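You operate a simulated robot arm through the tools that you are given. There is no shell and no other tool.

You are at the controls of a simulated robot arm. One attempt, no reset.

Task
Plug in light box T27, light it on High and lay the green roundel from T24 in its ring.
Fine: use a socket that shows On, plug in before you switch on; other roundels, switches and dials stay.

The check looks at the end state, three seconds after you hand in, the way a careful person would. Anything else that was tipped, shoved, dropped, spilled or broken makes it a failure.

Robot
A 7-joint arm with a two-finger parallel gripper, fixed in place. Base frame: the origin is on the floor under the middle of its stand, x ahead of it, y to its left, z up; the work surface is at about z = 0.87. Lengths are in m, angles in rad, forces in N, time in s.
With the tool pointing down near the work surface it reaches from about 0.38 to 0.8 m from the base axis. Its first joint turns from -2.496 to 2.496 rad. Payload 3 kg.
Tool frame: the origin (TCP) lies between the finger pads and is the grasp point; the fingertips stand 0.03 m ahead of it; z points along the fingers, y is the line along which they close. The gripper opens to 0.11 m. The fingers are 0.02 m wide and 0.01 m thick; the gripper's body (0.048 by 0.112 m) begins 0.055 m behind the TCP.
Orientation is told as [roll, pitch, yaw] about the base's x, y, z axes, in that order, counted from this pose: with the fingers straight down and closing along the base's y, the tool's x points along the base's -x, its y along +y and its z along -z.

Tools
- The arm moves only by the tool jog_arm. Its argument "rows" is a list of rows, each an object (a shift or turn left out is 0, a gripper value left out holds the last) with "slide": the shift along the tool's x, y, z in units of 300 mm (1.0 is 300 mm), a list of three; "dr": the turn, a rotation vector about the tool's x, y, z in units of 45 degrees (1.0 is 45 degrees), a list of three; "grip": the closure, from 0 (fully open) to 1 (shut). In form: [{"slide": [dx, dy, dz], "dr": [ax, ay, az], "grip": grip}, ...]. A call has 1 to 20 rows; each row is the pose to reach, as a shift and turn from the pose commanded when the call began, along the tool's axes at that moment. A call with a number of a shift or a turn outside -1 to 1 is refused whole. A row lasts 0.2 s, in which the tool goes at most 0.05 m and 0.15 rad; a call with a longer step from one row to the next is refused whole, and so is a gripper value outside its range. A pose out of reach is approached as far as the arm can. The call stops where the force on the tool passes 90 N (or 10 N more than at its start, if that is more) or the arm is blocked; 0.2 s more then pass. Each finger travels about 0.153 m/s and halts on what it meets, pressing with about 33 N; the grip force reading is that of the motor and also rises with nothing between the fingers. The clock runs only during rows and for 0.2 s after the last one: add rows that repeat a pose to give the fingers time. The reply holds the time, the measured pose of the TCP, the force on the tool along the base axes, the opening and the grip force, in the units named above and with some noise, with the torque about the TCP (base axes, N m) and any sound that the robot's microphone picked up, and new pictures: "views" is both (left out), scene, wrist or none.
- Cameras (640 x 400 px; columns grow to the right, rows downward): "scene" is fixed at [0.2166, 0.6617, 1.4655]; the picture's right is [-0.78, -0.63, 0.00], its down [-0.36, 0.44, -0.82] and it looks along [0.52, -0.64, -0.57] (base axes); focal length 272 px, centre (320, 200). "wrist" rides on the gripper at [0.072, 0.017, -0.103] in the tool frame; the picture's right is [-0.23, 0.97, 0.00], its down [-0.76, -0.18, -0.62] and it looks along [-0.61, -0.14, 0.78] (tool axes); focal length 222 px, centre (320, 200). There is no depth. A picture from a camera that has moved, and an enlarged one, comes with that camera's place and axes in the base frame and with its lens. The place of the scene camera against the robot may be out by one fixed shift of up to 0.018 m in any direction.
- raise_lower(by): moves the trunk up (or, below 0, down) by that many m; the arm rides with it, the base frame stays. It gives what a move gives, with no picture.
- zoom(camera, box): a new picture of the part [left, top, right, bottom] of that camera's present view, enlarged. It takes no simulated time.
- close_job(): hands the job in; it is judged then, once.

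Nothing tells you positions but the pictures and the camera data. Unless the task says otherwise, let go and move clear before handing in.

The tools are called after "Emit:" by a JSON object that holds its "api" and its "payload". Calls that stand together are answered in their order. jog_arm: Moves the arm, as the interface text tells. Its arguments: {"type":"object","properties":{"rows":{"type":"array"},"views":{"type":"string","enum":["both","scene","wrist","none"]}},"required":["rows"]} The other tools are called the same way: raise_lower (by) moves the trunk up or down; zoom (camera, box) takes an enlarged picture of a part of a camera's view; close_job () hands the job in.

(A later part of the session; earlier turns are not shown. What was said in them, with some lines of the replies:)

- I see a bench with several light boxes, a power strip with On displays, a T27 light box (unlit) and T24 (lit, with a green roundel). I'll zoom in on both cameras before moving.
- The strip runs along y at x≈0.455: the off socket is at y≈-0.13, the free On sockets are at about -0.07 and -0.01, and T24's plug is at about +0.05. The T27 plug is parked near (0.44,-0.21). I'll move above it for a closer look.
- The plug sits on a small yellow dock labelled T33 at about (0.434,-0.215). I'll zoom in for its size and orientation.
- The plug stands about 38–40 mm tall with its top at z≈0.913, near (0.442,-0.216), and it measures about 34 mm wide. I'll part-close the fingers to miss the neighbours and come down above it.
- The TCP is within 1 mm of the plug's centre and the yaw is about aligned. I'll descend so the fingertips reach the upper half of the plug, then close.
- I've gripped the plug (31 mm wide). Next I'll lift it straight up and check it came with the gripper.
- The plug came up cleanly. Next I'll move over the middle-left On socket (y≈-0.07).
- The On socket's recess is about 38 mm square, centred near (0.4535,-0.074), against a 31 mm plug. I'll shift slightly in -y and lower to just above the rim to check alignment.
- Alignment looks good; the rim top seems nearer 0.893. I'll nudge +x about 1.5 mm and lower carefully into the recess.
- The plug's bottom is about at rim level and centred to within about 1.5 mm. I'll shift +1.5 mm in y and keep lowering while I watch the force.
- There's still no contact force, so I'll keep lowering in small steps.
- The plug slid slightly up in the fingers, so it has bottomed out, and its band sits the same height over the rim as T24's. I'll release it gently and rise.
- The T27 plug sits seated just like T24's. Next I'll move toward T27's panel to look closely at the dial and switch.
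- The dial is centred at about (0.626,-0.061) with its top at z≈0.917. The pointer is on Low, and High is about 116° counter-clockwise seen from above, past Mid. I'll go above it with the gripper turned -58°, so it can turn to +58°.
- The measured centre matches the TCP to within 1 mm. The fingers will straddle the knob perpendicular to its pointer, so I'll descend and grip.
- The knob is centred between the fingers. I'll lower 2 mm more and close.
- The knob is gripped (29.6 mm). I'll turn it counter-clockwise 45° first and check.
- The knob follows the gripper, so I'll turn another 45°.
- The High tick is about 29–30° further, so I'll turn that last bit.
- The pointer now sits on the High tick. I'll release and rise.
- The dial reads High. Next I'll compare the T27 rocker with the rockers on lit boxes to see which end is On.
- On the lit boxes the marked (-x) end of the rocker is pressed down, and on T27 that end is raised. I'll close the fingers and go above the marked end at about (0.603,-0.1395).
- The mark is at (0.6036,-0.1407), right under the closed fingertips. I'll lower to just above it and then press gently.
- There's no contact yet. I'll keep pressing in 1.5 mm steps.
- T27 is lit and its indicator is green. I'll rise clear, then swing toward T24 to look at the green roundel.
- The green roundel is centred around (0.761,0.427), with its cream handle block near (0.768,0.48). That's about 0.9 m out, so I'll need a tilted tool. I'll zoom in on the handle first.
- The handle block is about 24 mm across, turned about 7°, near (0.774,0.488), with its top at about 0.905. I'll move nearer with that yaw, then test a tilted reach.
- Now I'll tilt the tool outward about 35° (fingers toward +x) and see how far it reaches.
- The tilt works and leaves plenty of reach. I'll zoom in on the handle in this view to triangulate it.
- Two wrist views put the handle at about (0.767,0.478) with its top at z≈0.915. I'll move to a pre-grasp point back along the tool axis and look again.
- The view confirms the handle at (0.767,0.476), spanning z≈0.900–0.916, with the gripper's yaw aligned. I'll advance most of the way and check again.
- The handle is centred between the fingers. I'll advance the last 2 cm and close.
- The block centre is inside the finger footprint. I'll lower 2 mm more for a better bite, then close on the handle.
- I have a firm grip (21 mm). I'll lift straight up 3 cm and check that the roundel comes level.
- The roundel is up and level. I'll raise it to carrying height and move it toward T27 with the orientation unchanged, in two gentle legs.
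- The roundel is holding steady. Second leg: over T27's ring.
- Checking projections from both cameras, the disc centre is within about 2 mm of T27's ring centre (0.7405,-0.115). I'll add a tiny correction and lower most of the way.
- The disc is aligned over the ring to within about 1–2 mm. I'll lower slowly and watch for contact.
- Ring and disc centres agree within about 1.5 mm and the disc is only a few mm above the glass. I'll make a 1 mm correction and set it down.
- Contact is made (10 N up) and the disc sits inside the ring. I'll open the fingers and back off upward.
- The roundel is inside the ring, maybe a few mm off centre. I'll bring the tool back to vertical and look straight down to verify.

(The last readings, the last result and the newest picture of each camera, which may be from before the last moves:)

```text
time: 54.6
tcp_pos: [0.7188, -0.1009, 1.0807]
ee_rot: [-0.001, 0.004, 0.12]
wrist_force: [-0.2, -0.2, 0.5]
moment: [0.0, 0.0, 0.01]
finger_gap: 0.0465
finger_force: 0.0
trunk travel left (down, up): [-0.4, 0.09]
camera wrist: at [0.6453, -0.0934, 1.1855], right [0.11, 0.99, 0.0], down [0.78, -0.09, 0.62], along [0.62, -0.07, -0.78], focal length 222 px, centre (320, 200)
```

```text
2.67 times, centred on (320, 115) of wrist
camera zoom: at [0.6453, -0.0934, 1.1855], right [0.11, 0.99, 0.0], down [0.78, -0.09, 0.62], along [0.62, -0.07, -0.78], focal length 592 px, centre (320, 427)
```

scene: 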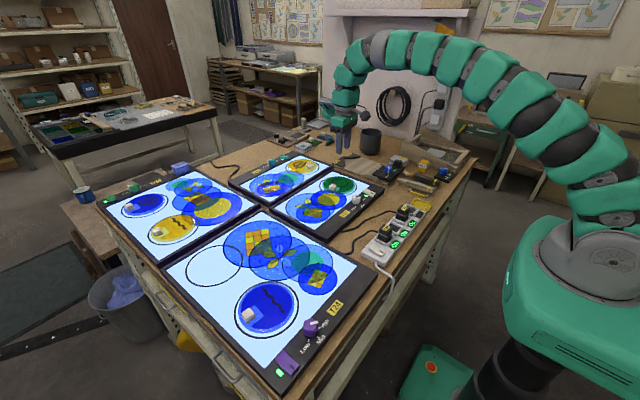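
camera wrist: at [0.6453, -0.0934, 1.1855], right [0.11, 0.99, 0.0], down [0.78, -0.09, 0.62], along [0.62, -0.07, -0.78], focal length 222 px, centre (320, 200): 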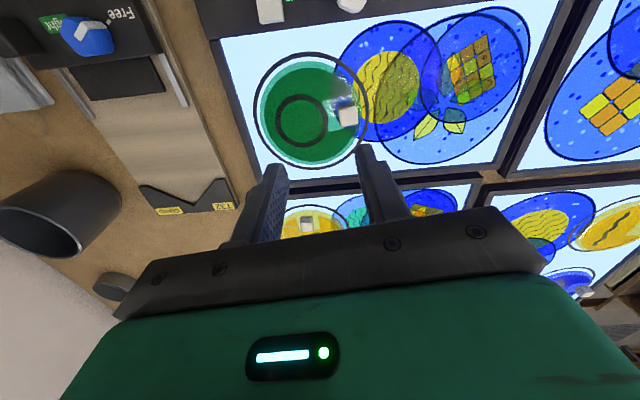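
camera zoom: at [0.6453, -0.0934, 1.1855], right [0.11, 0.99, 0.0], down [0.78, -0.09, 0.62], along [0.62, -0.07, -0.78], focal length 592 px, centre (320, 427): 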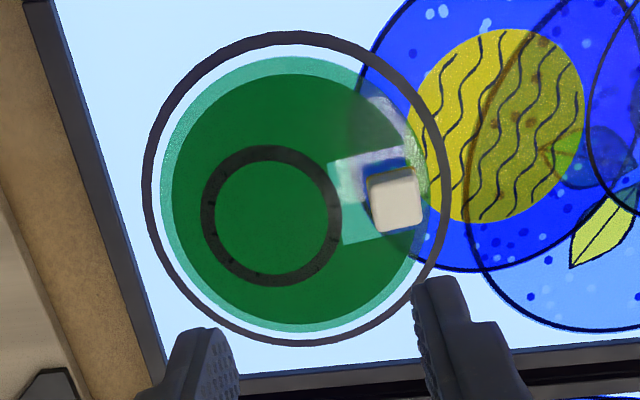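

From above, the roundel sits centred in the ring to about 2 mm. I'll retract the arm well clear and do a last check of everything.

Emit:
{"api": "jog_arm", "payload": {"rows": [{"slide": [0, 0, -0.15]}, {"slide": [0, 0, -0.3]}, {"slide": [0, 0, -0.45]}, {"slide": [0.15, 0, -0.5]}, {"slide": [0.3, 0, -0.5]}, {"slide": [0.45, 0, -0.5]}, {"slide": [0.6, 0, -0.5]}, {"slide": [0.7, 0, -0.5]}, {"slide": [0.7, 0, -0.5]}]}}

Emit:
{"api": "zoom", "payload": {"camera": "scene", "box": [230, 140, 470, 290]}}

Emit:
{"api": "zoom", "payload": {"camera": "wrist", "box": [160, 0, 480, 200]}}

```text
time: 56.6
tcp_pos: [0.5098, -0.1258, 1.2338]
ee_rot: [-0.002, 0.0, 0.118]
wrist_force: [-0.3, -1.0, -0.2]
moment: [0.0, -0.03, -0.04]
finger_gap: 0.0461
finger_force: 0.2
trunk travel left (down, up): [-0.4, 0.09]
camera wrist: at [0.4357, -0.1185, 1.3368], right [0.11, 0.99, 0.0], down [0.78, -0.09, 0.62], along [0.62, -0.07, -0.78], focal length 222 px, centre (320, 200)
```

scene: 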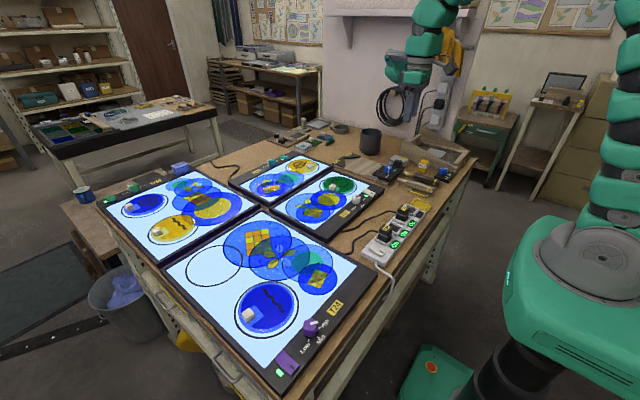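
wrist: 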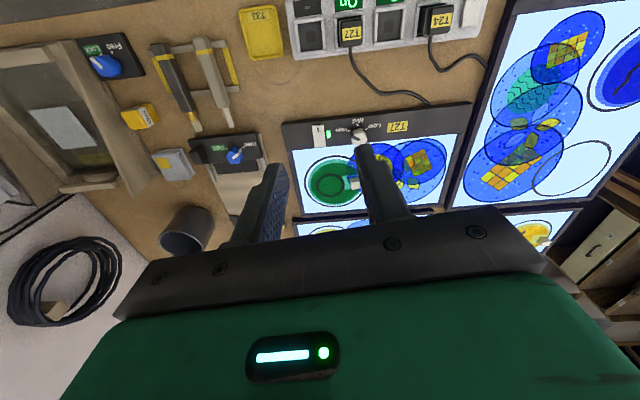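

```text
2.67 times, centred on (350, 215) of scene
camera zoom: at [0.2166, 0.6617, 1.4655], right [-0.78, -0.63, 0.0], down [-0.36, 0.44, -0.82], along [0.52, -0.64, -0.57], focal length 726 px, centre (240, 160)
```

zoom: 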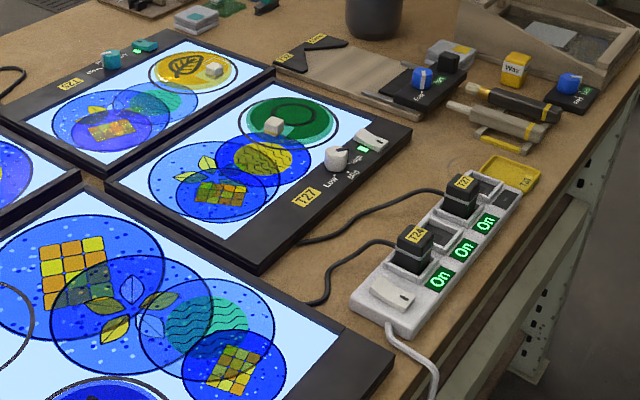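

```text
2.00 times, centred on (320, 100) of wrist
camera zoom: at [0.4357, -0.1185, 1.3368], right [0.11, 0.99, 0.0], down [0.78, -0.09, 0.62], along [0.62, -0.07, -0.78], focal length 444 px, centre (320, 400)
```

zoom: 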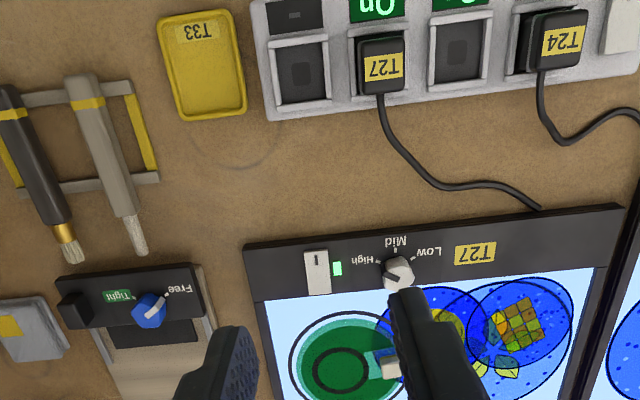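

The final views show T27 plugged into a socket showing On, switched on and lit with its dial at High, and the green roundel lying in its ring. Nothing else has moved and the arm is clear, so I'm handing in.

Emit:
{"api": "close_job", "payload": {}}

```text
The job is handed in.
```

Light box T27 is plugged in, lit on High, and has the green roundel from T24 lying in its ring. The job is handed in, but I haven't seen a verdict from the check.

- **Plug:** It went into a socket showing On before I switched anything, and it sits the same way as T24's plug.
- **Dial and switch:** The dial points to High. The rocker is pressed at its marked end, and its green indicator came on.
- **Roundel:** Seen from above, it is within about 2 mm of the ring's centre and fully inside it.

In the last pictures, the other roundels, switches and dials looked unchanged. The gripper was empty and clear of the bench when I handed in.
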